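You operate a simulated robot arm through the tools that you are given. There is no shell and no other tool. Be economical: measure what you need, move in short steps, check, and stop when the job is done.

Carry out the task below with a simulated two-armed robot. There is one attempt and no reset: what you move stays moved.

Task
Take the mini cheese marked one and put it on the lamp box. Put the check pin on the pine slab. Take the mini cheese with the black label and leave it on the packing bench. Put the mini cheese marked two on top of the stained board. The order is free.
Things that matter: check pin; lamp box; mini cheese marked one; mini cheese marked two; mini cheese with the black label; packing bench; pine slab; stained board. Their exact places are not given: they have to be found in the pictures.

The check looks at the end state, three seconds after you hand in, the way a careful person would. Anything else that was tipped, shoved, dropped, spilled or broken makes it a failure.

Robot
Two 7-joint arms with two-finger parallel grippers on one trunk, on a base that drives. Base frame: it is fixed to the floor where the robot stands at the start and does not move with it; the origin is under the middle of the robot, x ahead of it, y to its left, z up. Units: mm, rad, N and s.
The left shoulder is at the start at [56, 101, 1034], the right one opposite. With the tool pointing down near the work surface each hand reaches from about 100 to 460 mm from the robot's upright axis, wherever it stands, measured 20 degrees to its own side. Places, roughly: check pin [2000, 250, 1000]; lamp box (16x16 cm) [-1720, -2200, 880]; mini cheese marked one [500, 0, 1000]; mini cheese marked two [4750, 2000, 500]; mini cheese with the black label [1250, 2000, 750]; packing bench [600, 3800, 900]; pine slab (20x25 cm) [-1680, -1300, 900]; stained board (20x13x4 cm) [4700, 700, 1200]. Payload 2.4 kg a hand.
Tool frame (each hand has its own): the origin (TCP) lies between the finger pads and is the grasp point; the fingertips stand 24 mm ahead of it; z points along the fingers, y is the line along which they close. Largest opening 68 mm; finger width 17, thickness 10; the body of the gripper, 40 by 70 mm, starts 41 mm behind the TCP.
Orientation is that of the tool frame in the base frame, as a unit quaternion [x, y, z, w]. With the fingers straight down and closing along the base's y, the tool's x points along the base's -x, its y along +y and its z along -z.

Tools
- The arms move only by the tool nudge_tool. It takes "left_moves", "right_moves" or both (then of equal length, played together; a hand with none holds still); each is a list of rows, each a list of 3 entries, a list of its own where there are three numbers: the shift along the tool's x, y, z in units of 30 mm (1.0 is 30 mm), then the turn, a rotation vector about the tool's x, y, z in units of 4 degrees (1.0 is 4 degrees), then the opening in per cent of the stroke, from 0 (shut) to 100 (fully open). In form: [[[x, y, z], [ax, ay, az], claw], ...]. A call has 1 to 10 rows; each row shifts and turns the commanded pose from where the row before left it, along the tool's axes as they then stand. A call with a number of a shift or a turn outside -1 to 1 is refused whole. Each row takes 0.2 s and may step no farther than 50 mm and 0.15 rad from the row before; otherwise, or with a gripper value out of range, the whole call is refused. Where a pose cannot be reached the arm comes as near as it can. A force on the tool above 40 N (or 10 N above the force at the start of the call, whichever is more), or a blocked arm, ends the call early, and 0.2 s more pass. Each finger travels about 72 mm/s and halts on what it meets, pressing with about 38 N; the grip force reading is that of the motor and also rises with nothing between the fingers. The clock runs only during rows and for 0.2 s after the last one: add rows that do not move to give the fingers time. The reply holds the time, the measured pose of the TCP, the force on the tool along the base axes, the opening and the grip force, in the units named above and with some noise, with the torque about the TCP (base axes, N m) and any sound that the robot's microphone picked up, and new pictures: "pictures" is both (left out), scene, wrist or none (wrist: the cameras of the hands that moved).
- Cameras (640 x 400 px; columns grow to the right, rows downward): "scene" is now at [154.6, 5.5, 1238.7]; the picture's right is [0.06, -1.00, 0.00], its down [-0.13, -0.01, -0.99] and it looks along [0.99, 0.06, -0.13] (base axes); focal length 214 px, centre (320, 200). "left" rides on the left gripper at [84, -11, -75] in its tool frame; the picture's right is [0.13, 0.99, 0.00], its down [-0.60, 0.08, -0.79] and it looks along [-0.79, 0.10, 0.61] (tool axes); focal length 251 px, centre (320, 200). "right" rides on the right gripper at [84, 11, -75] in its tool frame; the picture's right is [-0.13, 0.99, 0.00], its down [-0.60, -0.08, -0.79] and it looks along [-0.79, -0.10, 0.61] (tool axes); focal length 251 px, centre (320, 200).
- slide_trunk(by): slides the trunk up (or, below 0, down) by that many mm; the arms and the scene camera ride with it, the base frame stays. It gives what a move gives, with no picture.
- base_move(legs): drives the robot by 1 to 6 legs, each [ahead, left, turn to the left] in mm, mm and rad, along the robot's own axes; the way and the turn of a leg run together, so that a leg with both is an arc; at most 1500 mm and 3.142 rad a leg. The arms and the cameras ride along, it lands a little off, and it stops where it bumps. It gives what a move gives, and a new picture of the scene camera.
- pan_tilt(pan, tilt): turns the head with the scene camera to pan (to the left, within 1.501 rad either way) and tilt (down, from -0.506 to 1.204), counted from straight ahead of the robot. It gives what a move gives, and a new picture of the scene camera.
- measure_at(camera, pixels): for up to 12 pixels [column, row] of the newest picture of that camera ("zoom" is the newest enlarged one), the place [x, y, z] in the base frame of the surface seen there, good to about 2 mm. No time passes.
- enlarge(camera, box): a new picture of the part [left, top, right, bottom] of that camera's present view, enlarged. No time passes.
- close_job(): hands the job in; it is judged then, once.

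Go step by step. Measure first, check grasps and placings, and put right what went wrong. The budget is 110 turns and 260 pictures, counting those below and the enlarged ones. Unless the task says otherwise, let go and move clear before handing in.

The tools are called after "Call:" as name(argument=value, ...) on one line, values as JSON. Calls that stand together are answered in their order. nudge_tool: Moves the arms, as the interface text tells. Its arguments: {"type":"object","properties":{"left_moves":{"type":"array","items":{"type":"array"}},"right_moves":{"type":"array","items":{"type":"array"}},"pictures":{"type":"string","enum":["both","scene","wrist","none"]}},"required":[]} The other tools are called the same way: slide_trunk (by) slides the trunk up or down; base_move (legs) drives the base; pan_tilt (pan, tilt) turns the head that bears the scene camera; measure_at (camera, pixels) gives the place of the surface under pixels of a picture; enlarge (camera, box) takes an enlarged picture of a part of a camera's view; close_job () hands the job in.

At the start:

```text
time_s: 0.0
left_eef_pos: [294.0, 140.7, 1176.1]
left_tool_rot: [-0.001, 1.0, -0.001, 0.0]
left_force: [-0.1, 0.3, 0.1]
left_torque: [0.0, 0.01, -0.01]
left_gripper_width: 68.1
left_gripper_force: 0.0
right_eef_pos: [314.9, -84.5, 1204.6]
right_tool_rot: [0.001, 1.0, 0.001, 0.001]
right_force: [-0.1, 0.3, -0.2]
right_torque: [0.0, 0.0, -0.01]
right_gripper_width: 68.2
right_gripper_force: 0.0
trunk travel left (down, up): [-250.0, 600.0]
robot x, y, heading: [-2.2, -0.9, -0.005]
head pan, tilt: [0.058, 0.126]
```

scene: 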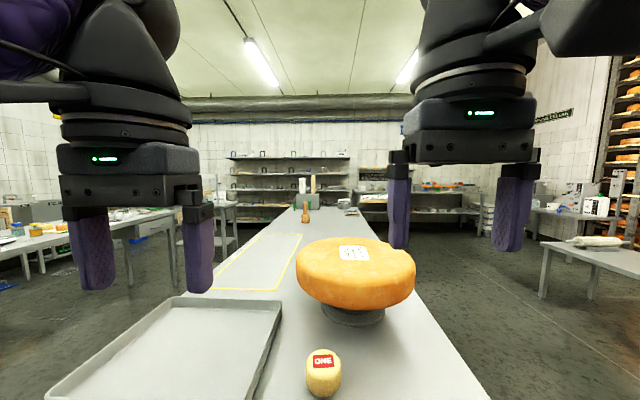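
right: 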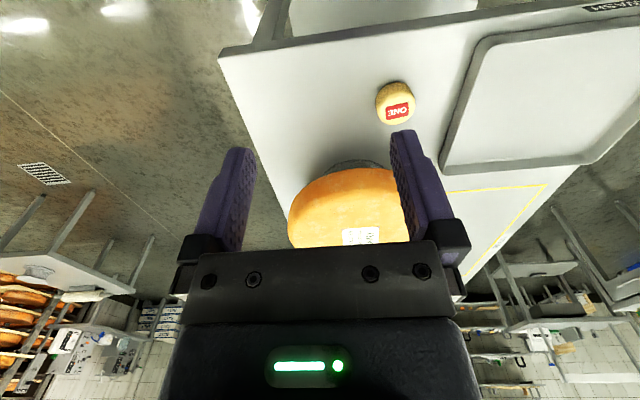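
left: 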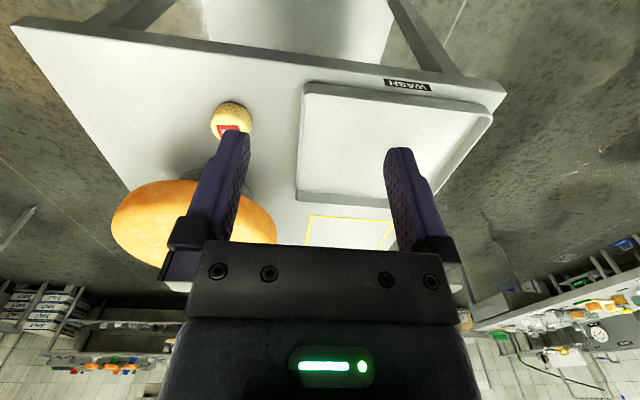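

The cheese marked ONE stands at scene pixel (323,372) on the table in front, right of a tray and close before the big cheese. I measure it and its surroundings.

Call:
measure_at(camera="scene", pixels=[[323, 358], [323, 375], [323, 395], [308, 375], [340, 375], [290, 380], [270, 340], [350, 310], [330, 290], [306, 212], [430, 350], [300, 240]])

Call:
measure_at(camera="right", pixels=[[397, 112], [392, 88], [378, 105], [413, 105], [300, 60], [230, 60], [447, 160]])

Call:
pan_tilt(pan=1.2, tilt=0.2)

Call:
pan_tilt(pan=-1.2, tilt=0.2)

```text
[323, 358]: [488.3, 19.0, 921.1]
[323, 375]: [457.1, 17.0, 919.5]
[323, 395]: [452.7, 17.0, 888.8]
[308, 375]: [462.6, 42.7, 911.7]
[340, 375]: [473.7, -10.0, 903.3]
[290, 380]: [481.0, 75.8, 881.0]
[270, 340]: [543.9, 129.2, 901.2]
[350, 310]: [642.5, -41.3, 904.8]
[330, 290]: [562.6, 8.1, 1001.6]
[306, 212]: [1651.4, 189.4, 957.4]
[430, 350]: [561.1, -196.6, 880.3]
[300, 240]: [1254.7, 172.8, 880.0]
```

```text
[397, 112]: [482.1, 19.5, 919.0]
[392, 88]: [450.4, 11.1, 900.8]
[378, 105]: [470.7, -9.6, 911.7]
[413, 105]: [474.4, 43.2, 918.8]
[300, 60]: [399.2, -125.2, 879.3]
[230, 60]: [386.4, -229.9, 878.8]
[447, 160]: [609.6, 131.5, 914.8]
```

```text
time_s: 1.4
left_eef_pos: [293.9, 140.6, 1176.6]
left_tool_rot: [-0.002, 1.0, -0.001, 0.0]
left_force: [-0.4, 0.0, 0.0]
left_torque: [0.0, 0.01, 0.01]
left_gripper_width: 67.8
left_gripper_force: 0.0
right_eef_pos: [314.3, -85.0, 1204.4]
right_tool_rot: [0.002, 1.0, 0.001, 0.0]
right_force: [0.0, -0.4, -0.2]
right_torque: [-0.02, 0.02, 0.01]
right_gripper_width: 67.8
right_gripper_force: 0.1
trunk travel left (down, up): [-250.0, 600.0]
robot x, y, heading: [-2.6, 1.2, 0.002]
head pan, tilt: [1.201, 0.201]
```

scene: 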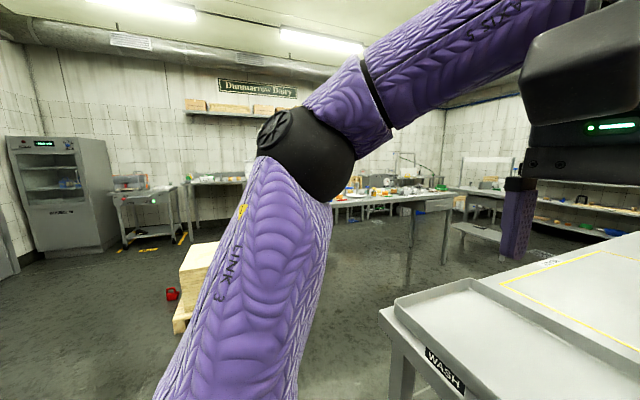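

```text
time_s: 3.6
left_eef_pos: [294.4, 139.8, 1175.3]
left_tool_rot: [-0.001, 1.0, -0.001, 0.0]
left_force: [0.0, 0.1, 1.3]
left_torque: [-0.01, 0.0, -0.03]
left_gripper_width: 67.9
left_gripper_force: 0.1
right_eef_pos: [314.7, -84.6, 1203.7]
right_tool_rot: [0.001, 1.0, 0.001, 0.001]
right_force: [0.6, 0.3, -0.8]
right_torque: [-0.01, 0.0, 0.0]
right_gripper_width: 68.0
right_gripper_force: 0.0
trunk travel left (down, up): [-250.0, 600.0]
robot x, y, heading: [1.5, 0.7, 0.001]
head pan, tilt: [-1.201, 0.201]
```

scene: 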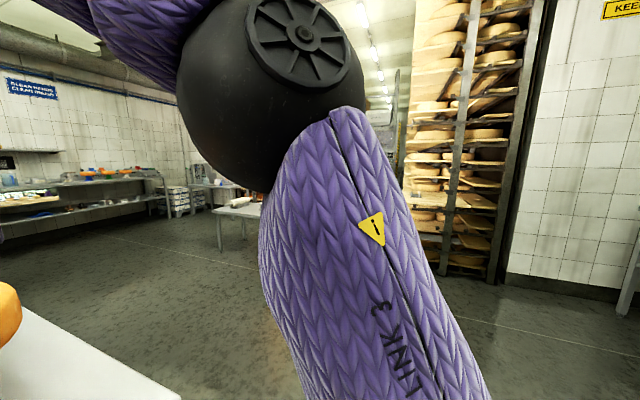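

Cheese ONE is at about (478, 17), z 880–921. I look down to see the room between robot and table.

Call:
pan_tilt(pan=0, tilt=1.1)

```text
time_s: 5.0
left_eef_pos: [294.5, 141.3, 1176.0]
left_tool_rot: [-0.002, 1.0, -0.001, 0.0]
left_force: [0.3, -1.1, -0.3]
left_torque: [0.0, 0.0, 0.02]
left_gripper_width: 68.0
left_gripper_force: 0.1
right_eef_pos: [314.2, -85.2, 1204.8]
right_tool_rot: [0.001, 1.0, 0.001, 0.001]
right_force: [-0.3, -0.6, -1.0]
right_torque: [-0.05, -0.03, 0.01]
right_gripper_width: 67.9
right_gripper_force: 0.1
trunk travel left (down, up): [-250.0, 600.0]
robot x, y, heading: [2.2, -3.4, -0.001]
head pan, tilt: [0.0, 1.1]
```

scene: 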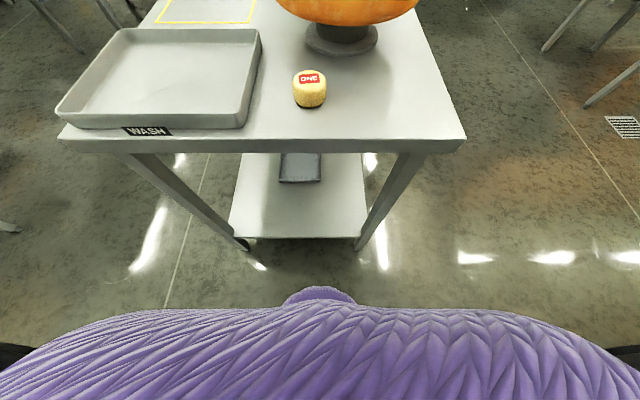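

Call:
measure_at(camera="scene", pixels=[[309, 72], [309, 95], [294, 90], [326, 90], [345, 24], [340, 50], [260, 100], [300, 150], [320, 300], [200, 320], [300, 236], [400, 12]])

```text
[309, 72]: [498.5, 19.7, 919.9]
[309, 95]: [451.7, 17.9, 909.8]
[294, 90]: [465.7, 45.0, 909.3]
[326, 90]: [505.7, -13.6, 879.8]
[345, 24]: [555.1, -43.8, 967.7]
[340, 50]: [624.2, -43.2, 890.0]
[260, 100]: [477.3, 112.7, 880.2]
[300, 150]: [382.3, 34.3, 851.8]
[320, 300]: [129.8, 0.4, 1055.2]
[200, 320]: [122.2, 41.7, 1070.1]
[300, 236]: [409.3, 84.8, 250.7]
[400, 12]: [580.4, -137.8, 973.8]
```

Table edge is at x≈382, z 880; the cheese centre is about (477,17). I drive closer so the right hand reaches it.

Call:
base_move(legs=[[0, 135, 0], [100, 0, 0]])

```text
time_s: 7.0
left_eef_pos: [396.5, 274.9, 1174.8]
left_tool_rot: [0.0, 1.0, -0.001, 0.0]
left_force: [-0.3, -1.0, -0.4]
left_torque: [0.0, 0.0, -0.03]
left_gripper_width: 68.1
left_gripper_force: 0.0
right_eef_pos: [414.8, 48.6, 1205.1]
right_tool_rot: [0.002, 1.0, 0.001, 0.001]
right_force: [0.0, -0.6, -0.5]
right_torque: [-0.03, 0.03, 0.01]
right_gripper_width: 68.0
right_gripper_force: 0.2
trunk travel left (down, up): [-250.0, 600.0]
robot x, y, heading: [96.2, 135.9, -0.004]
head pan, tilt: [0.0, 1.1]
```

scene: 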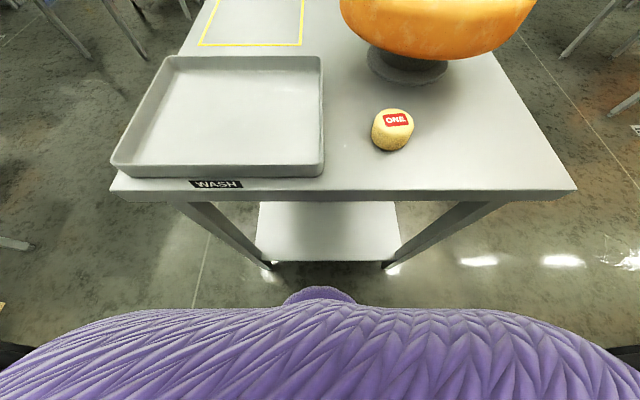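

The drive landed well; cheese ONE is at about (477,17.5). I tilt the right hand 16° back from the big cheese and come down to hover.

Call:
nudge_tool(right_moves=[[[0, -0.26, 0], [0, -1, 0], 100], [[0, -0.26, 0], [0, -1, 0], 100], [[0, -0.26, 0], [0, -1, 0], 100], [[0, -0.26, 0], [0, -1, 0], 100], [[0.73, 0, 0], [0, 0, 0], 100], [[0, 0, 1], [0, 0, 0], 100], [[0, 0, 1], [0, 0, 0], 100], [[0, 0, 1], [0, 0, 0], 100], [[0, 0, 1], [0, 0, 0], 100], [[0, 0, 1], [0, 0, 0], 100]])

```text
time_s: 9.2
left_eef_pos: [395.0, 274.0, 1176.4]
left_tool_rot: [0.0, 1.0, -0.001, -0.001]
left_force: [0.0, 1.3, 0.2]
left_torque: [0.0, -0.04, -0.01]
left_gripper_width: 67.9
left_gripper_force: 0.1
right_eef_pos: [436.3, 16.4, 1051.8]
right_tool_rot: [0.002, 0.99, 0.001, 0.14]
right_force: [-0.1, -0.3, 0.5]
right_torque: [0.0, 0.0, 0.02]
right_gripper_width: 67.9
right_gripper_force: 0.1
trunk travel left (down, up): [-250.0, 600.0]
robot x, y, heading: [101.0, 136.1, -0.007]
head pan, tilt: [0.0, 1.1]
```

scene: 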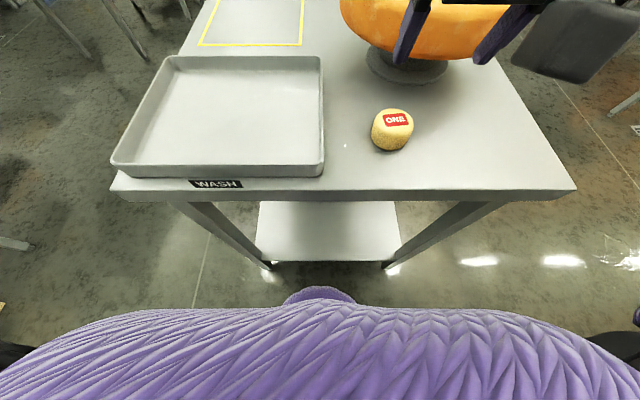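
right: 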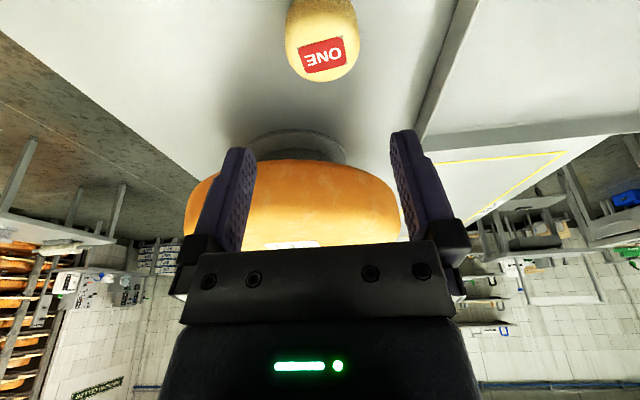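

The cheese is straight ahead at right-wrist pixel (320,40). I measure its sides once before closing in.

Call:
measure_at(camera="right", pixels=[[290, 40], [355, 40], [321, 77], [321, 20], [321, 4]])

Call:
nudge_tool(right_moves=[[[0, 0.03, 1], [0, 0, 0], 100], [[0, 0, 1], [0, 0, 0], 100], [[0, 0, 1], [0, 0, 0], 100]], pictures="wrist")

```text
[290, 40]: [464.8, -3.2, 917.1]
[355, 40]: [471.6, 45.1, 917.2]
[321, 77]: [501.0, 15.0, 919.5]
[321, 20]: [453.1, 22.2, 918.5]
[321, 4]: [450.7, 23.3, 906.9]
```

```text
time_s: 10.0
left_eef_pos: [395.5, 275.2, 1175.5]
left_tool_rot: [-0.001, 1.0, -0.001, 0.0]
left_force: [0.1, -0.4, -0.8]
left_torque: [0.01, -0.02, 0.01]
left_gripper_width: 67.9
left_gripper_force: 0.0
right_eef_pos: [461.5, 19.7, 967.6]
right_tool_rot: [0.002, 0.99, 0.0, 0.141]
right_force: [-1.0, 0.6, 0.3]
right_torque: [0.02, 0.0, 0.02]
right_gripper_width: 68.1
right_gripper_force: 0.1
trunk travel left (down, up): [-250.0, 600.0]
robot x, y, heading: [101.2, 135.9, -0.001]
head pan, tilt: [0.0, 1.1]
```

right: 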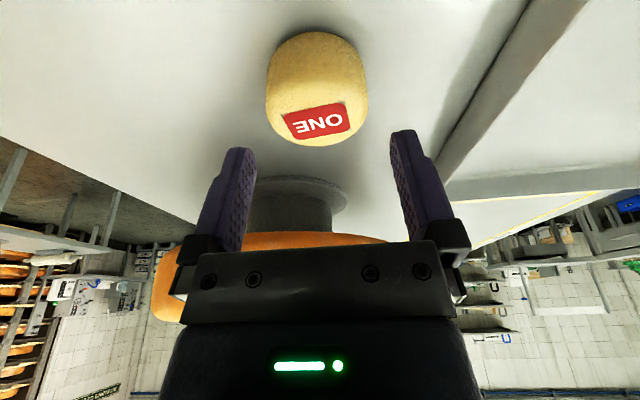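

Call:
measure_at(camera="right", pixels=[[270, 85], [363, 80], [268, 100], [366, 100], [316, 40], [316, 140]])

```text
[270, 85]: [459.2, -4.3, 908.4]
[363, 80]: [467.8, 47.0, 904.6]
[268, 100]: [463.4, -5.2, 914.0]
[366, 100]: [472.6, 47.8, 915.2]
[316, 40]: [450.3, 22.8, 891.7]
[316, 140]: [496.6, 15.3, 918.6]
```

Sides at y≈-5 and 48, so the hand is centred. I go down the rest and close.

Call:
nudge_tool(right_moves=[[[0.07, 0.03, 0.9], [0, 0, 0], 100], [[0, 0, 0.9], [0, 0, 0], 100], [[0, 0, 0.3], [0, 0, 0], 100], [[0, 0, 0], [0, 0, 0], 100], [[0, 0, 0], [0, 0, 0], 50], [[0, 0, 0], [0, 0, 0], 50], [[0, 0, 0], [0, 0, 0], 50]], pictures="wrist")

```text
time_s: 11.6
left_eef_pos: [395.0, 273.2, 1175.9]
left_tool_rot: [0.001, 1.0, -0.001, 0.0]
left_force: [-0.3, -0.6, -0.8]
left_torque: [-0.01, -0.02, -0.01]
left_gripper_width: 68.0
left_gripper_force: 0.0
right_eef_pos: [476.7, 18.7, 906.0]
right_tool_rot: [0.002, 0.99, 0.001, 0.14]
right_force: [-1.1, 0.4, -0.4]
right_torque: [0.03, -0.02, -0.01]
right_gripper_width: 59.3
right_gripper_force: 38.0
trunk travel left (down, up): [-250.0, 600.0]
robot x, y, heading: [95.9, 134.1, -0.001]
head pan, tilt: [0.0, 1.1]
```

right: 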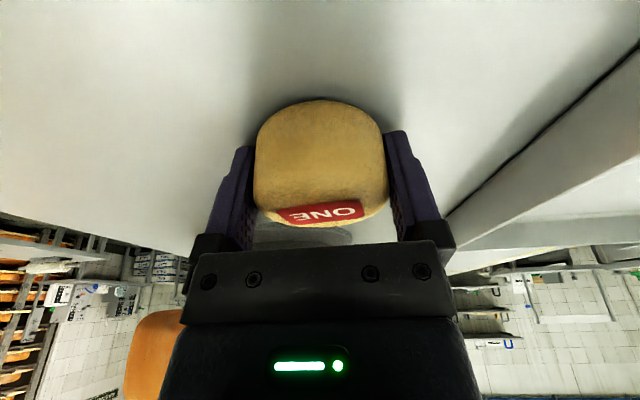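

Grip is at 59 mm with 38 N, holding. I lift straight up.

Call:
nudge_tool(right_moves=[[[-0.276, 0, -0.961], [0, 0, 0], 50], [[-0.276, 0, -0.961], [0, 0, 0], 50], [[-0.276, 0, -0.961], [0, 0, 0], 50], [[-0.276, 0, -0.961], [0, 0, 0], 50], [[-0.276, 0, -0.961], [0, 0, 0], 50], [[-0.276, 0, -0.961], [0, 0, 0], 50], [[0.6, 0, -0.6], [0, 0, 0], 50], [[0.6, 0, -0.6], [0, 0, 0], 50]], pictures="wrist")

Call:
pan_tilt(pan=0, tilt=0.2)

```text
time_s: 13.4
left_eef_pos: [394.1, 274.1, 1176.0]
left_tool_rot: [0.0, 1.0, -0.001, 0.0]
left_force: [0.4, -0.6, 0.2]
left_torque: [-0.01, -0.01, 0.0]
left_gripper_width: 67.7
left_gripper_force: 0.2
right_eef_pos: [428.4, 17.6, 1109.9]
right_tool_rot: [0.001, 0.99, 0.0, 0.141]
right_force: [-1.0, -0.3, -0.6]
right_torque: [0.0, -0.02, 0.02]
right_gripper_width: 58.9
right_gripper_force: 37.7
trunk travel left (down, up): [-250.0, 600.0]
robot x, y, heading: [101.6, 132.5, -0.002]
head pan, tilt: [0.0, 1.1]
```

right: 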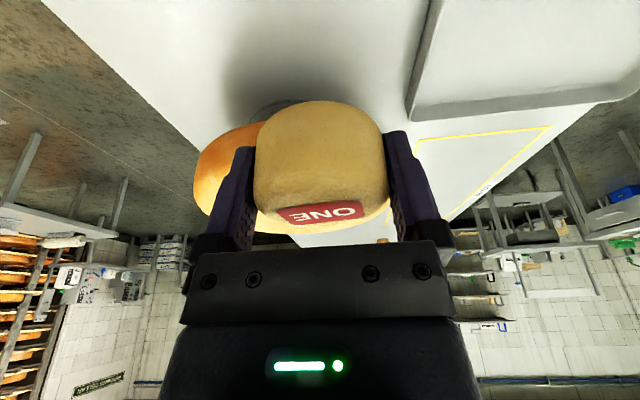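

```text
time_s: 14.6
left_eef_pos: [394.5, 272.7, 1175.7]
left_tool_rot: [0.0, 1.0, -0.001, 0.0]
left_force: [0.5, 0.4, -0.1]
left_torque: [0.01, 0.02, 0.01]
left_gripper_width: 68.0
left_gripper_force: 0.3
right_eef_pos: [429.0, 17.7, 1110.9]
right_tool_rot: [0.002, 0.99, 0.001, 0.14]
right_force: [0.8, 0.2, -1.7]
right_torque: [0.03, 0.04, 0.02]
right_gripper_width: 58.8
right_gripper_force: 38.0
trunk travel left (down, up): [-250.0, 600.0]
robot x, y, heading: [98.5, 137.2, -0.007]
head pan, tilt: [0.0, 0.201]
```

scene: 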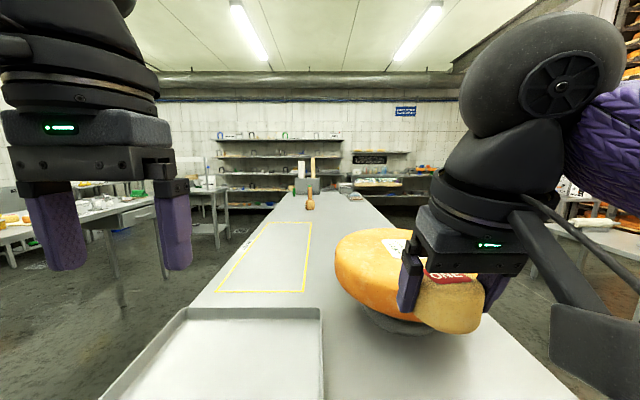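

Cheese ONE is held. At the far end of the table (310,195) stand tall objects; I enlarge to find the check pin.

Call:
enlarge(camera="scene", box=[250, 130, 410, 230])

Call:
measure_at(camera="zoom", pixels=[[240, 300], [240, 240], [253, 130], [200, 200], [420, 260], [320, 330], [380, 220]])

```text
4.00 times, centred on (330, 180) of scene
```

zoom: 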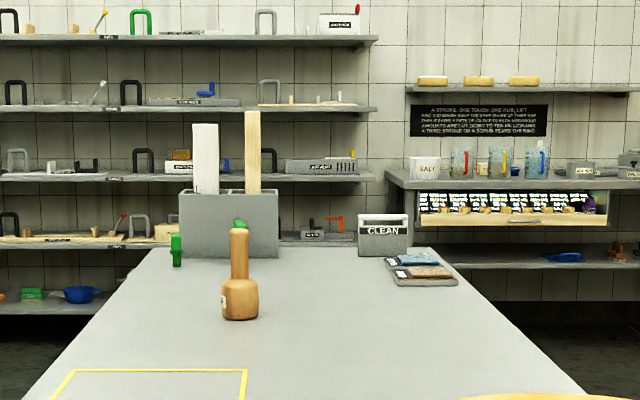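

```text
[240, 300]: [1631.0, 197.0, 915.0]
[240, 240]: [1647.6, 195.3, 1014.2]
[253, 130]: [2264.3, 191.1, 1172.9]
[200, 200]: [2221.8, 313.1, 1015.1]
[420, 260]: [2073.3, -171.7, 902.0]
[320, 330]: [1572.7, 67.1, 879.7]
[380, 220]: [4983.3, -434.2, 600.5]
```

Call:
measure_at(camera="zoom", pixels=[[176, 240], [176, 262], [240, 226], [130, 256], [20, 390], [385, 255], [355, 215]])

Call:
measure_at(camera="scene", pixels=[[110, 240], [205, 192], [230, 215], [220, 260], [90, 330], [20, 240]])

Call:
enlarge(camera="scene", box=[270, 170, 350, 220])

```text
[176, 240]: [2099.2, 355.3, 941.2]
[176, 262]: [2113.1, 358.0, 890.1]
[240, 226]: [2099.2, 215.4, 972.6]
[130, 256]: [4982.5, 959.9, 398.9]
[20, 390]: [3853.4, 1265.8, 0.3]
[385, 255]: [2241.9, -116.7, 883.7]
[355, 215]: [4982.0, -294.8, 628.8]
```

```text
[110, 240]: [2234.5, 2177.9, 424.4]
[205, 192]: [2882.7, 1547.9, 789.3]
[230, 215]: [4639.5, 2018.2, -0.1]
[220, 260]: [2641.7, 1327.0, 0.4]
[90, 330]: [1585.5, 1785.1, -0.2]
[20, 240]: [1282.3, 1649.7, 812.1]
```

```text
8.00 times, centred on (310, 195) of scene
```

zoom: 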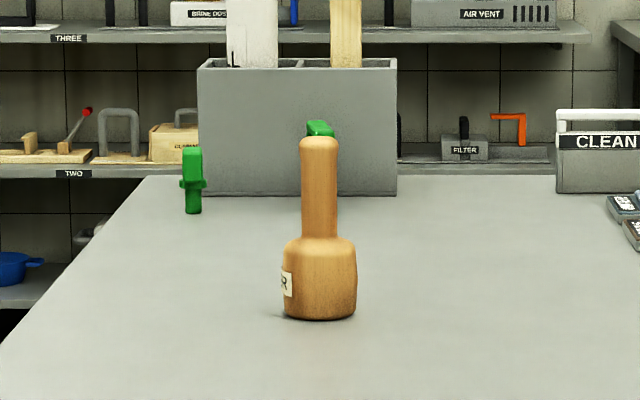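

There are two green pin-like things at about (2100,357) and (2100,215), the second hidden by a mallet. I drive round the left side of the table for a closer look.

Call:
base_move(legs=[[-250, 0, 0], [0, 800, 0], [1500, 0, 0], [650, 0, 0], [0, 0, -1.571]])

```text
time_s: 34.4
left_eef_pos: [2112.2, 685.1, 1177.4]
left_tool_rot: [0.706, 0.708, -0.001, -0.001]
left_force: [-0.1, -0.2, -0.1]
left_torque: [-0.03, -0.02, -0.03]
left_gripper_width: 68.0
left_gripper_force: 0.1
right_eef_pos: [1855.8, 650.4, 1110.8]
right_tool_rot: [0.701, 0.699, -0.099, 0.099]
right_force: [0.4, -0.3, -0.9]
right_torque: [-0.01, -0.02, 0.01]
right_gripper_width: 59.1
right_gripper_force: 38.3
trunk travel left (down, up): [-250.0, 600.0]
robot x, y, heading: [1972.4, 977.9, -1.566]
head pan, tilt: [0.0, 0.201]
```

scene: 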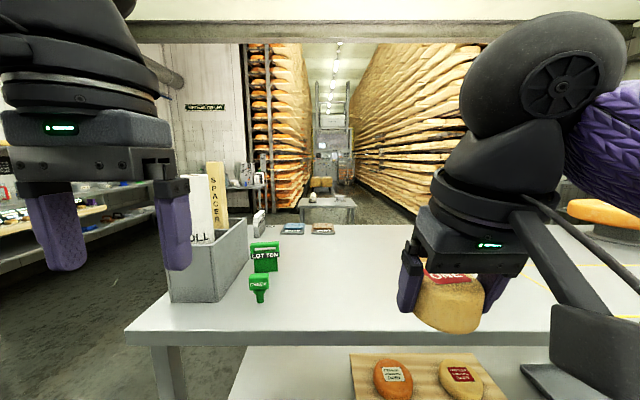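

Call:
enlarge(camera="scene", box=[230, 220, 310, 320])

Call:
measure_at(camera="scene", pixels=[[258, 283], [258, 297], [258, 303], [251, 283], [266, 283], [265, 255], [260, 330], [130, 330], [400, 320]])

Call:
pan_tilt(pan=0, tilt=1.1)

```text
4.00 times, centred on (270, 270) of scene
```

zoom: 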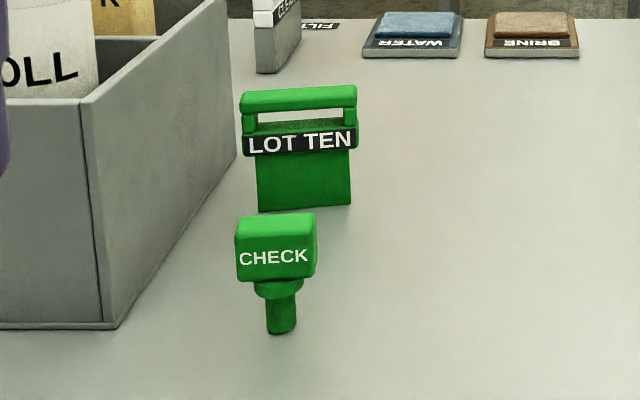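

```text
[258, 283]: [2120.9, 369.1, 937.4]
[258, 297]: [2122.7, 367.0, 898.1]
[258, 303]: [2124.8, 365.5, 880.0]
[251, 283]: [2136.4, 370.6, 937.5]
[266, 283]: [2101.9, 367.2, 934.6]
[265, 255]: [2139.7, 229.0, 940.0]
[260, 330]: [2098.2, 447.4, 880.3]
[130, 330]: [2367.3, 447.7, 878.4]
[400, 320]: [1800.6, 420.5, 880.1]
```

```text
time_s: 35.6
left_eef_pos: [2112.1, 684.6, 1175.7]
left_tool_rot: [0.706, 0.708, 0.0, -0.001]
left_force: [-0.6, -0.7, -0.6]
left_torque: [-0.01, 0.01, -0.01]
left_gripper_width: 68.1
left_gripper_force: 0.1
right_eef_pos: [1855.9, 649.9, 1109.7]
right_tool_rot: [0.701, 0.699, -0.099, 0.099]
right_force: [0.4, 0.0, -0.7]
right_torque: [-0.03, -0.02, 0.0]
right_gripper_width: 59.1
right_gripper_force: 38.2
trunk travel left (down, up): [-250.0, 600.0]
robot x, y, heading: [1968.0, 977.8, -1.573]
head pan, tilt: [0.0, 1.1]
```

scene: 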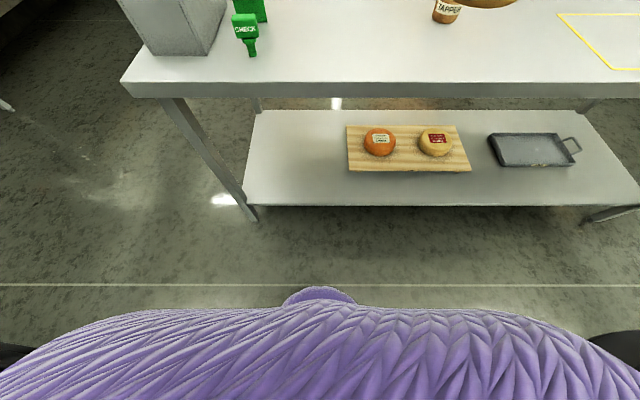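

The CHECK pin stands at about (2120, 360), z 880–955, next to the box. I drive closer and look.

Call:
base_move(legs=[[205, 15, 0]])

Call:
measure_at(camera="scene", pixels=[[320, 10]])

Call:
nudge_tool(left_moves=[[[0, 0, 0], [0, 0, 0], 100]], pictures="wrist")

```text
time_s: 37.2
left_eef_pos: [2130.2, 481.9, 1175.4]
left_tool_rot: [0.704, 0.71, -0.001, 0.0]
left_force: [-0.9, -0.6, 0.3]
left_torque: [0.03, 0.03, 0.02]
left_gripper_width: 68.1
left_gripper_force: 0.0
right_eef_pos: [1874.5, 443.2, 1109.9]
right_tool_rot: [0.698, 0.702, -0.099, 0.1]
right_force: [0.1, 0.0, -0.6]
right_torque: [0.04, 0.0, 0.0]
right_gripper_width: 58.5
right_gripper_force: 37.8
trunk travel left (down, up): [-250.0, 600.0]
robot x, y, heading: [1990.4, 773.5, -1.565]
head pan, tilt: [0.0, 1.1]
```

scene: 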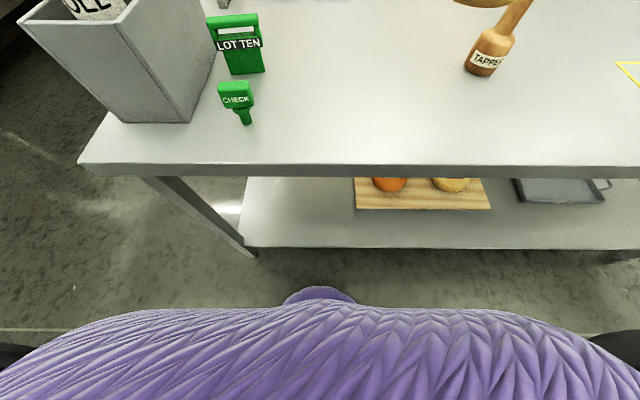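

```text
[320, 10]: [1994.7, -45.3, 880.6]
```

```text
time_s: 37.6
left_eef_pos: [2129.5, 481.7, 1176.0]
left_tool_rot: [0.704, 0.711, 0.0, 0.0]
left_force: [-0.5, 0.8, 0.3]
left_torque: [-0.03, 0.0, 0.01]
left_gripper_width: 68.2
left_gripper_force: 0.0
right_eef_pos: [1874.6, 444.1, 1110.1]
right_tool_rot: [0.698, 0.702, -0.098, 0.099]
right_force: [0.7, -0.1, -0.2]
right_torque: [0.0, 0.0, 0.03]
right_gripper_width: 59.0
right_gripper_force: 37.9
trunk travel left (down, up): [-250.0, 600.0]
robot x, y, heading: [1984.4, 776.2, -1.567]
head pan, tilt: [0.0, 1.1]
```

left: 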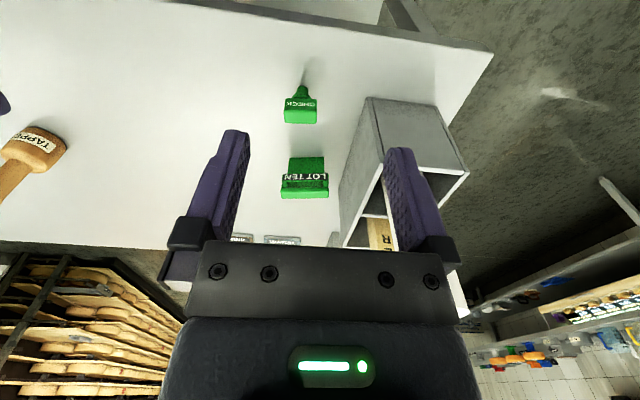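

Call:
enlarge(camera="left", box=[260, 60, 420, 160])

Call:
measure_at(camera="left", pixels=[[285, 117], [314, 117], [300, 100], [300, 110], [300, 122], [372, 103], [350, 165], [462, 172], [300, 170]])

Call:
measure_at(camera="scene", pixels=[[236, 83], [220, 86], [251, 82], [236, 98], [246, 118], [214, 60], [186, 122], [135, 10], [211, 20]])

```text
4.00 times, centred on (340, 110) of left
```

zoom: 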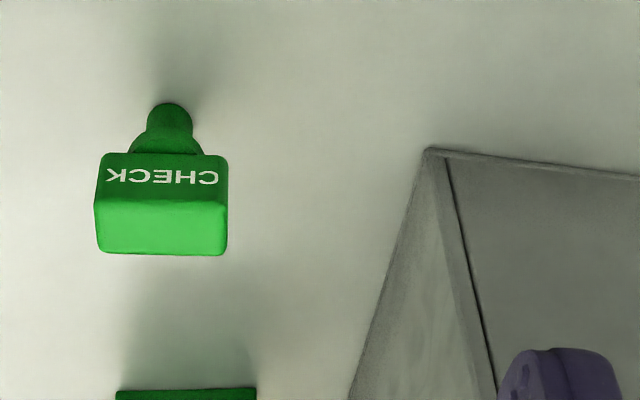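

```text
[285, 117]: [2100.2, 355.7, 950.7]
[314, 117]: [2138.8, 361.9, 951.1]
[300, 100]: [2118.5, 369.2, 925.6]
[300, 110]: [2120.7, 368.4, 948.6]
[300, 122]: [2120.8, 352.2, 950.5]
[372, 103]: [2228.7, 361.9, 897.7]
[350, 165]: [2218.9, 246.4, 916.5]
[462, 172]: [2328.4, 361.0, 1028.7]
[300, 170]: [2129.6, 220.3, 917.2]
```

```text
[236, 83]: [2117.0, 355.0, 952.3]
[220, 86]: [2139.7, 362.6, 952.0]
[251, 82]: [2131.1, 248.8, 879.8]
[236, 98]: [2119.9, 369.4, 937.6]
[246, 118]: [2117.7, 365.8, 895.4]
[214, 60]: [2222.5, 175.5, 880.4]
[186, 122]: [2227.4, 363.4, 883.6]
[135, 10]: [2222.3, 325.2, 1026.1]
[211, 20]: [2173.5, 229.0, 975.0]
```

Pin head spans x 2100–2140, y 345–370, top z 952. I bring the left hand above it and lower part way.

Call:
nudge_tool(left_moves=[[[-0.84, -0.06, 0], [0, 0, 0], 100], [[-0.84, -0.06, 0], [0, 0, 0], 100], [[-0.84, -0.07, 0], [0, 0, 0], 100], [[-0.84, -0.07, 0], [0, 0, 0], 100], [[-0.84, -0.06, 0], [0, 0, 0], 100], [[0, 0, 1], [0, 0, 0], 100], [[0, 0, 1], [0, 0, 0], 100], [[0, 0, 1], [0, 0, 0], 100], [[0, 0, 1], [0, 0, 0], 100], [[0, 0, 1], [0, 0, 0], 100]])

```text
time_s: 39.8
left_eef_pos: [2124.0, 371.5, 1012.6]
left_tool_rot: [0.704, 0.711, -0.001, 0.0]
left_force: [-0.1, 0.2, 0.3]
left_torque: [0.02, 0.04, 0.04]
left_gripper_width: 68.2
left_gripper_force: 0.1
left hand out of reach, approached as far as the arm can: row 4, 5
right_eef_pos: [1873.5, 444.7, 1109.3]
right_tool_rot: [0.698, 0.702, -0.097, 0.1]
right_force: [-0.5, -0.9, -1.1]
right_torque: [-0.03, 0.03, -0.03]
right_gripper_width: 58.9
right_gripper_force: 38.1
trunk travel left (down, up): [-250.0, 600.0]
robot x, y, heading: [1989.2, 773.7, -1.567]
head pan, tilt: [0.0, 1.1]
```

scene: 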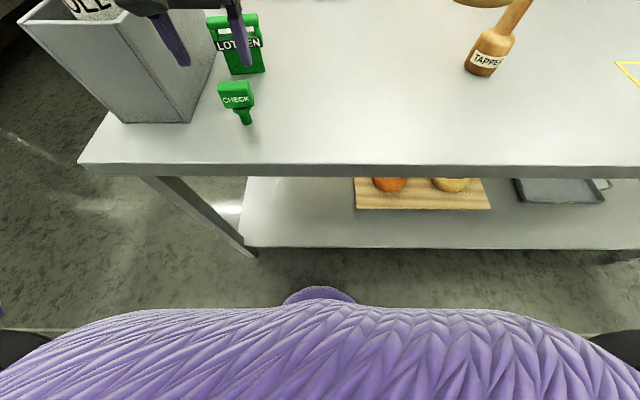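
left: 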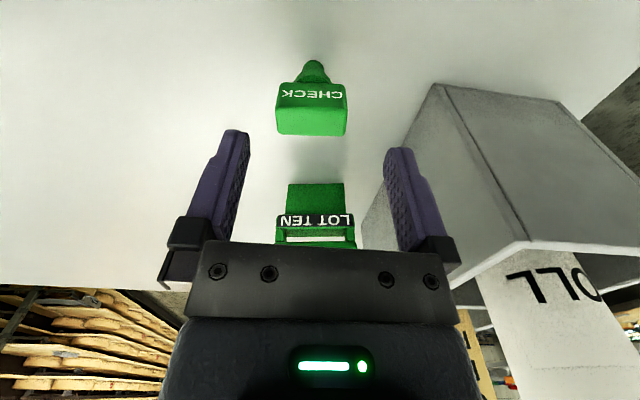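

Call:
nudge_tool(left_moves=[[[-0.24, -0.07, 0], [0, 0, 0], 100], [[-0.24, -0.06, 0.5], [0, 0, 0], 100], [[0, 0, 0.5], [0, 0, 0], 100]], pictures="wrist")

Call:
measure_at(camera="left", pixels=[[280, 130], [345, 130], [312, 120], [312, 135]])

```text
time_s: 40.6
left_eef_pos: [2118.5, 360.0, 981.7]
left_tool_rot: [0.703, 0.711, 0.0, -0.001]
left_force: [0.6, 0.3, -0.3]
left_torque: [0.02, 0.01, 0.01]
left_gripper_width: 67.9
left_gripper_force: 0.1
right_eef_pos: [1874.0, 444.7, 1109.6]
right_tool_rot: [0.698, 0.702, -0.097, 0.099]
right_force: [-0.5, 0.3, -1.3]
right_torque: [-0.03, -0.04, 0.0]
right_gripper_width: 59.0
right_gripper_force: 37.4
trunk travel left (down, up): [-250.0, 600.0]
robot x, y, heading: [1992.3, 774.1, -1.56]
head pan, tilt: [0.0, 1.1]
```

left: 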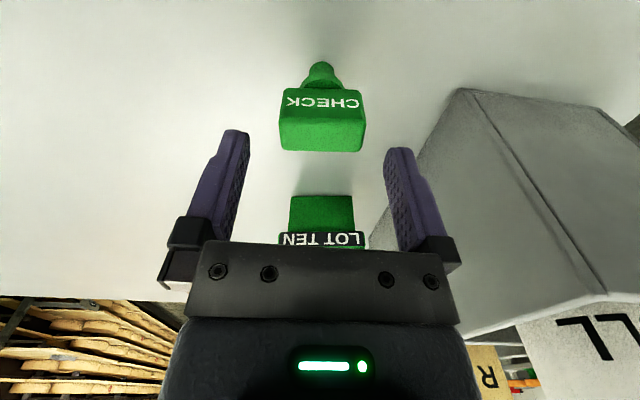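

```text
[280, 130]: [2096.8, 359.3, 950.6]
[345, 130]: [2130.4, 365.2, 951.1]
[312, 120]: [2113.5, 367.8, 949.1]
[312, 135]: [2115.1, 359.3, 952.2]
```

The head lies centred between the fingers. I go down and close.

Call:
nudge_tool(left_moves=[[[-0.1, 0, 0.75], [0, 0, 0], 100], [[0, 0, 0.75], [0, 0, 0], 100], [[0, 0, 0], [0, 0, 0], 100], [[0, 0, 0], [0, 0, 0], 20], [[0, 0, 0], [0, 0, 0], 20], [[0, 0, 0], [0, 0, 0], 20], [[0, 0, 0], [0, 0, 0], 20]], pictures="wrist")

```text
time_s: 42.2
left_eef_pos: [2118.8, 354.3, 937.7]
left_tool_rot: [0.703, 0.711, 0.0, 0.0]
left_force: [0.0, 0.3, 0.2]
left_torque: [0.03, 0.01, 0.0]
left_gripper_width: 46.0
left_gripper_force: 37.3
right_eef_pos: [1872.8, 445.0, 1110.8]
right_tool_rot: [0.698, 0.702, -0.098, 0.1]
right_force: [-0.6, 0.0, -1.3]
right_torque: [-0.01, -0.01, 0.0]
right_gripper_width: 59.1
right_gripper_force: 37.8
trunk travel left (down, up): [-250.0, 600.0]
robot x, y, heading: [1988.0, 775.4, -1.565]
head pan, tilt: [0.0, 1.1]
```

left: 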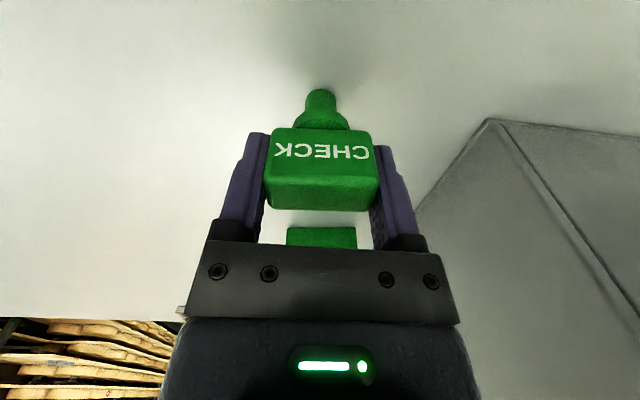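

The pin is gripped (46 mm, 37 N). I lift it clear and back off.

Call:
nudge_tool(left_moves=[[[0, 0, -0.8], [0, 0, 0], 20], [[0, 0, -1], [0, 0, 0], 20], [[0, 0, -1], [0, 0, 0], 20], [[0, 0, -1], [0, 0, 0], 20], [[0, 0, -1], [0, 0, 0], 20], [[0.5, 0, -1], [0, 0, 0], 20], [[1, 0, 0], [0, 0, 0], 20], [[1, 0, 0], [0, 0, 0], 20]], pictures="wrist")

Call:
base_move(legs=[[-300, 0, 0], [0, 0, -1.571]])

Call:
pan_tilt(pan=0.4, tilt=0.15)

```text
time_s: 44.0
left_eef_pos: [2118.6, 432.1, 1107.6]
left_tool_rot: [0.704, 0.711, 0.001, -0.001]
left_force: [0.2, -0.4, -0.5]
left_torque: [-0.01, 0.02, 0.04]
left_gripper_width: 46.2
left_gripper_force: 38.0
right_eef_pos: [1874.6, 445.4, 1109.7]
right_tool_rot: [0.698, 0.703, -0.098, 0.1]
right_force: [-0.3, 0.0, -0.7]
right_torque: [0.01, 0.0, 0.01]
right_gripper_width: 59.0
right_gripper_force: 38.0
trunk travel left (down, up): [-250.0, 600.0]
robot x, y, heading: [1992.4, 771.1, -1.563]
head pan, tilt: [0.0, 1.1]
```

left: 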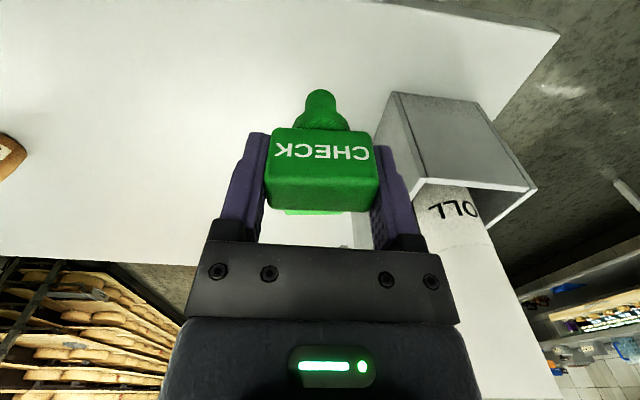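

```text
time_s: 49.9
left_eef_pos: [1640.5, 952.4, 1108.5]
left_tool_rot: [1.0, 0.0, 0.0, -0.001]
left_force: [-0.1, -0.1, -0.6]
left_torque: [-0.03, 0.0, 0.0]
left_gripper_width: 45.5
left_gripper_force: 37.7
right_eef_pos: [1654.9, 1194.5, 1110.5]
right_tool_rot: [0.99, -0.001, -0.14, 0.0]
right_force: [0.6, -0.1, -1.2]
right_torque: [0.02, -0.03, 0.02]
right_gripper_width: 59.0
right_gripper_force: 38.0
trunk travel left (down, up): [-250.0, 600.0]
robot x, y, heading: [1982.4, 1078.7, -3.142]
head pan, tilt: [0.0, 1.1]
```

scene: 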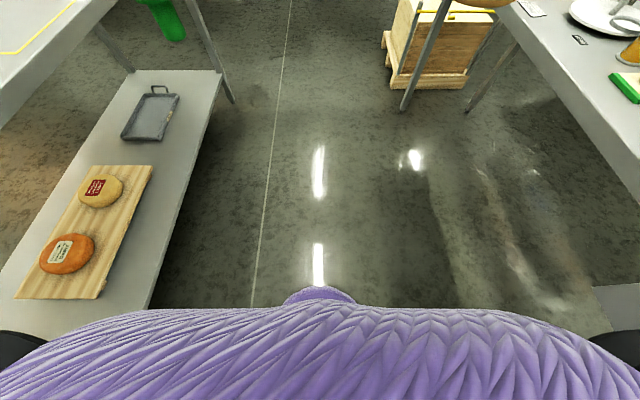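

```text
time_s: 51.1
left_eef_pos: [1640.4, 951.0, 1108.4]
left_tool_rot: [1.0, 0.0, 0.0, 0.0]
left_force: [0.7, 0.2, -0.7]
left_torque: [0.0, -0.01, -0.01]
left_gripper_width: 45.5
left_gripper_force: 38.3
right_eef_pos: [1654.6, 1195.9, 1109.6]
right_tool_rot: [0.99, -0.001, -0.141, 0.001]
right_force: [1.1, -0.1, -1.2]
right_torque: [0.0, 0.0, 0.01]
right_gripper_width: 59.2
right_gripper_force: 38.1
trunk travel left (down, up): [-250.0, 600.0]
robot x, y, heading: [1981.9, 1080.2, -3.142]
head pan, tilt: [0.4, 0.15]
```

scene: 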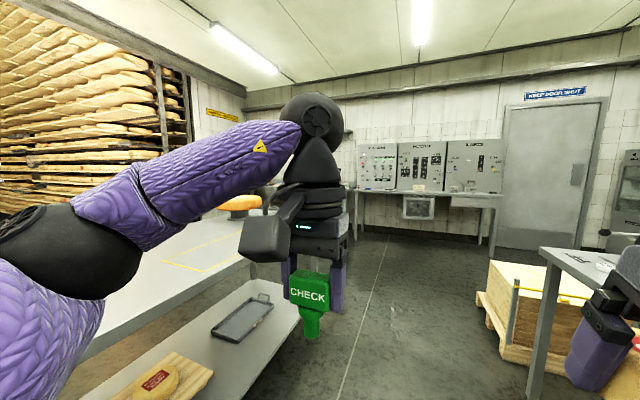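

Both items are held. I check clearance of the crate ahead before driving down the aisle.

Call:
measure_at(camera="scene", pixels=[[485, 300], [500, 340], [530, 375], [500, 270], [380, 300], [385, 240], [430, 250], [460, 190], [395, 240], [540, 380]])

```text
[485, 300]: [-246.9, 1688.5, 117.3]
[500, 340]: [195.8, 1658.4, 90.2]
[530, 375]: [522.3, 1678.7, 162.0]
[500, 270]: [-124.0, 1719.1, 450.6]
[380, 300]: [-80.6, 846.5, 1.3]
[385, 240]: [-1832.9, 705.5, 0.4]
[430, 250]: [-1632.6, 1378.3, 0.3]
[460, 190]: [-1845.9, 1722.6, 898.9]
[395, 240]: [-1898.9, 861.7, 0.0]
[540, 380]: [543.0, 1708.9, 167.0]
```

The aisle is clear (crate at y>1650). I drive along and turn toward the lamp box and pine slab area.

Call:
base_move(legs=[[1500, 0, 0], [1150, 0, 0], [0, 0, 1.2]])

Call:
pan_tilt(pan=0, tilt=0.2)

```text
time_s: 67.1
left_eef_pos: [-687.5, 725.3, 1108.0]
left_tool_rot: [0.827, 0.562, -0.001, -0.001]
left_force: [0.4, 0.3, -0.7]
left_torque: [-0.04, -0.02, -0.01]
left_gripper_width: 45.1
left_gripper_force: 38.0
right_eef_pos: [-910.4, 829.0, 1109.6]
right_tool_rot: [0.821, 0.554, -0.116, 0.079]
right_force: [-0.4, 0.3, -1.5]
right_torque: [0.01, 0.03, -0.01]
right_gripper_width: 59.3
right_gripper_force: 38.1
trunk travel left (down, up): [-250.0, 600.0]
robot x, y, heading: [-681.0, 1092.7, -1.954]
head pan, tilt: [0.4, 0.15]
```

scene: 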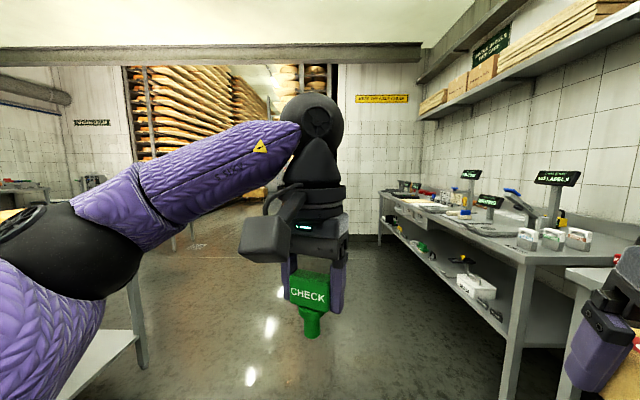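

```text
time_s: 67.9
left_eef_pos: [-689.2, 724.4, 1106.9]
left_tool_rot: [0.828, 0.561, 0.0, -0.001]
left_force: [0.0, -0.2, -0.4]
left_torque: [0.01, 0.0, 0.06]
left_gripper_width: 45.1
left_gripper_force: 38.2
right_eef_pos: [-910.4, 830.3, 1110.4]
right_tool_rot: [0.82, 0.555, -0.115, 0.079]
right_force: [0.4, 0.2, -0.6]
right_torque: [0.03, 0.01, 0.02]
right_gripper_width: 59.1
right_gripper_force: 38.1
trunk travel left (down, up): [-250.0, 600.0]
robot x, y, heading: [-678.0, 1094.8, -1.949]
head pan, tilt: [0.0, 0.201]
```

scene: 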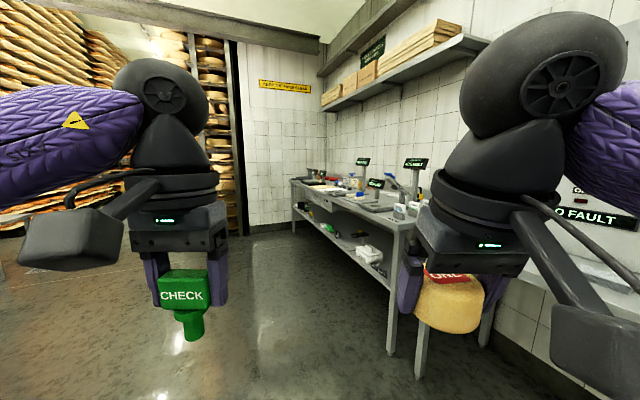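

The bench along the wall is ahead. I drive down beside it, then face it.

Call:
measure_at(camera="scene", pixels=[[400, 225], [330, 199], [292, 182], [300, 240], [250, 350]])

Call:
base_move(legs=[[0, 0, 0.383], [1500, 0, 0], [1200, 0, 0], [0, 0, -1.571]])

```text
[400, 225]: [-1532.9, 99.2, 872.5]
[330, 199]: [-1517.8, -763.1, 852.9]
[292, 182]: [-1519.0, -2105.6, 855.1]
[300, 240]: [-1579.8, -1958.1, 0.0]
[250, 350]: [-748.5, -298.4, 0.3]
```

```text
time_s: 86.0
left_eef_pos: [-1114.6, -1688.9, 1107.6]
left_tool_rot: [1.0, -0.031, 0.0, 0.0]
left_force: [0.6, -0.2, -1.1]
left_torque: [-0.04, -0.02, 0.01]
left_gripper_width: 45.0
left_gripper_force: 38.0
right_eef_pos: [-1083.7, -1443.8, 1109.7]
right_tool_rot: [0.99, -0.032, -0.14, -0.003]
right_force: [0.1, 0.1, -1.6]
right_torque: [0.03, 0.02, 0.0]
right_gripper_width: 59.4
right_gripper_force: 38.1
trunk travel left (down, up): [-250.0, 600.0]
robot x, y, heading: [-765.0, -1584.8, 3.082]
head pan, tilt: [0.0, 0.201]
```

scene: 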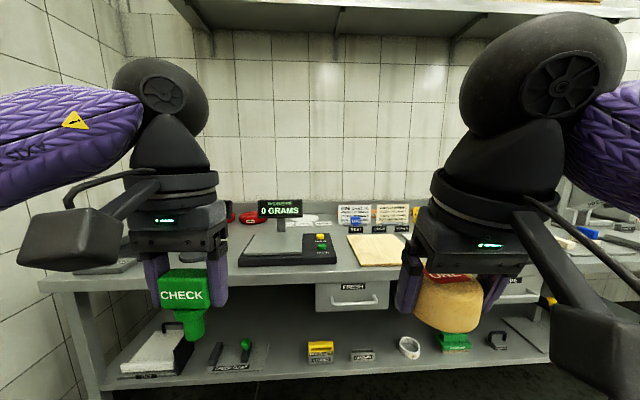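

A pale wooden slab lies at (378,250), near the scale. I measure it and look around for the lamp box.

Call:
measure_at(camera="scene", pixels=[[378, 250], [348, 236], [358, 263], [398, 264], [395, 236], [300, 250], [322, 247], [330, 240]])

Call:
enlarge(camera="scene", box=[40, 180, 420, 390])

Call:
base_move(legs=[[0, 500, 0.06]])

```text
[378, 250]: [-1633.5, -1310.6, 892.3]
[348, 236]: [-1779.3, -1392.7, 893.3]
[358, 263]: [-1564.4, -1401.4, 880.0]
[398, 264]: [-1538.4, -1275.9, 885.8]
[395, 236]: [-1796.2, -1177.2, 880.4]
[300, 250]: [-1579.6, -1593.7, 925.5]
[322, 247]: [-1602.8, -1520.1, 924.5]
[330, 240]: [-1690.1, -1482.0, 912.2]
```

```text
1.68 times, centred on (230, 285) of scene
```

zoom: 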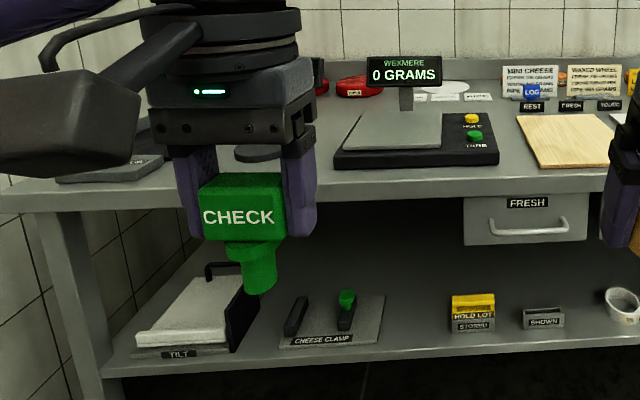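

```text
time_s: 88.9
left_eef_pos: [-1118.2, -2210.7, 1108.8]
left_tool_rot: [1.0, 0.006, -0.001, -0.001]
left_force: [0.0, 0.9, 0.1]
left_torque: [0.02, 0.02, -0.02]
left_gripper_width: 45.1
left_gripper_force: 38.1
right_eef_pos: [-1107.0, -1965.8, 1109.7]
right_tool_rot: [0.99, 0.004, -0.14, 0.002]
right_force: [-0.6, -0.3, -2.5]
right_torque: [-0.02, 0.0, -0.02]
right_gripper_width: 59.1
right_gripper_force: 38.2
trunk travel left (down, up): [-250.0, 600.0]
robot x, y, heading: [-775.8, -2078.6, -3.129]
head pan, tilt: [0.0, 0.201]
```

scene: 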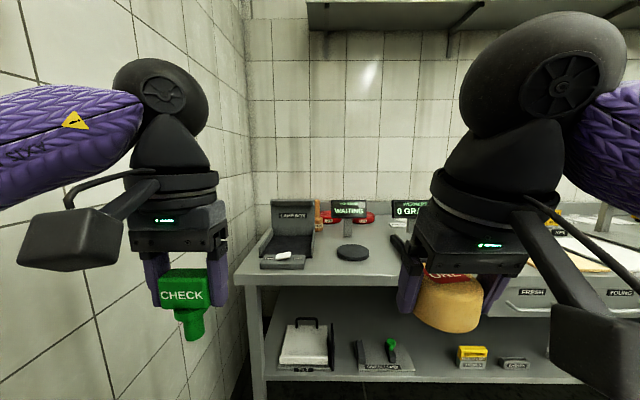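

Call:
enlarge(camera="scene", box=[240, 190, 430, 290])

Call:
measure_at(camera="zoom", pixels=[[130, 200], [230, 230], [110, 255], [180, 80], [140, 150], [330, 210], [220, 170], [80, 200], [300, 260], [120, 50], [240, 60]])

```text
3.37 times, centred on (335, 240) of scene
```

zoom: 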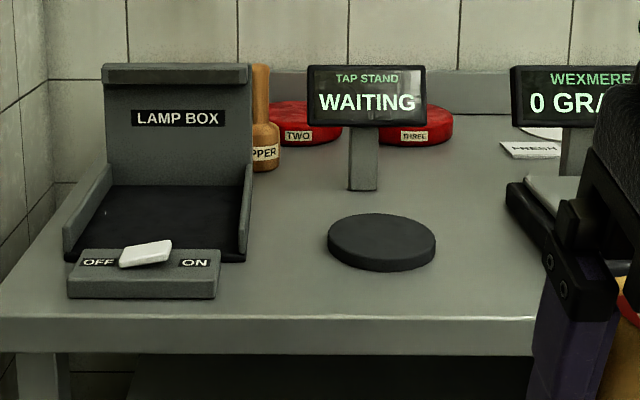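

```text
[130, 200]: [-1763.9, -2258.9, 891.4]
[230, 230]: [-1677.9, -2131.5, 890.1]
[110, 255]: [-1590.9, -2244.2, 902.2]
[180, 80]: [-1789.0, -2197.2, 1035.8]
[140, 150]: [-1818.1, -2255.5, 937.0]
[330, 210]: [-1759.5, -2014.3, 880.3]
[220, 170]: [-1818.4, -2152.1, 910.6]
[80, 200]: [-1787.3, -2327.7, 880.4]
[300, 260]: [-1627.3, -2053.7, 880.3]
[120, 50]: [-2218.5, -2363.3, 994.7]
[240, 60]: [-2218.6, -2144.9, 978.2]
```

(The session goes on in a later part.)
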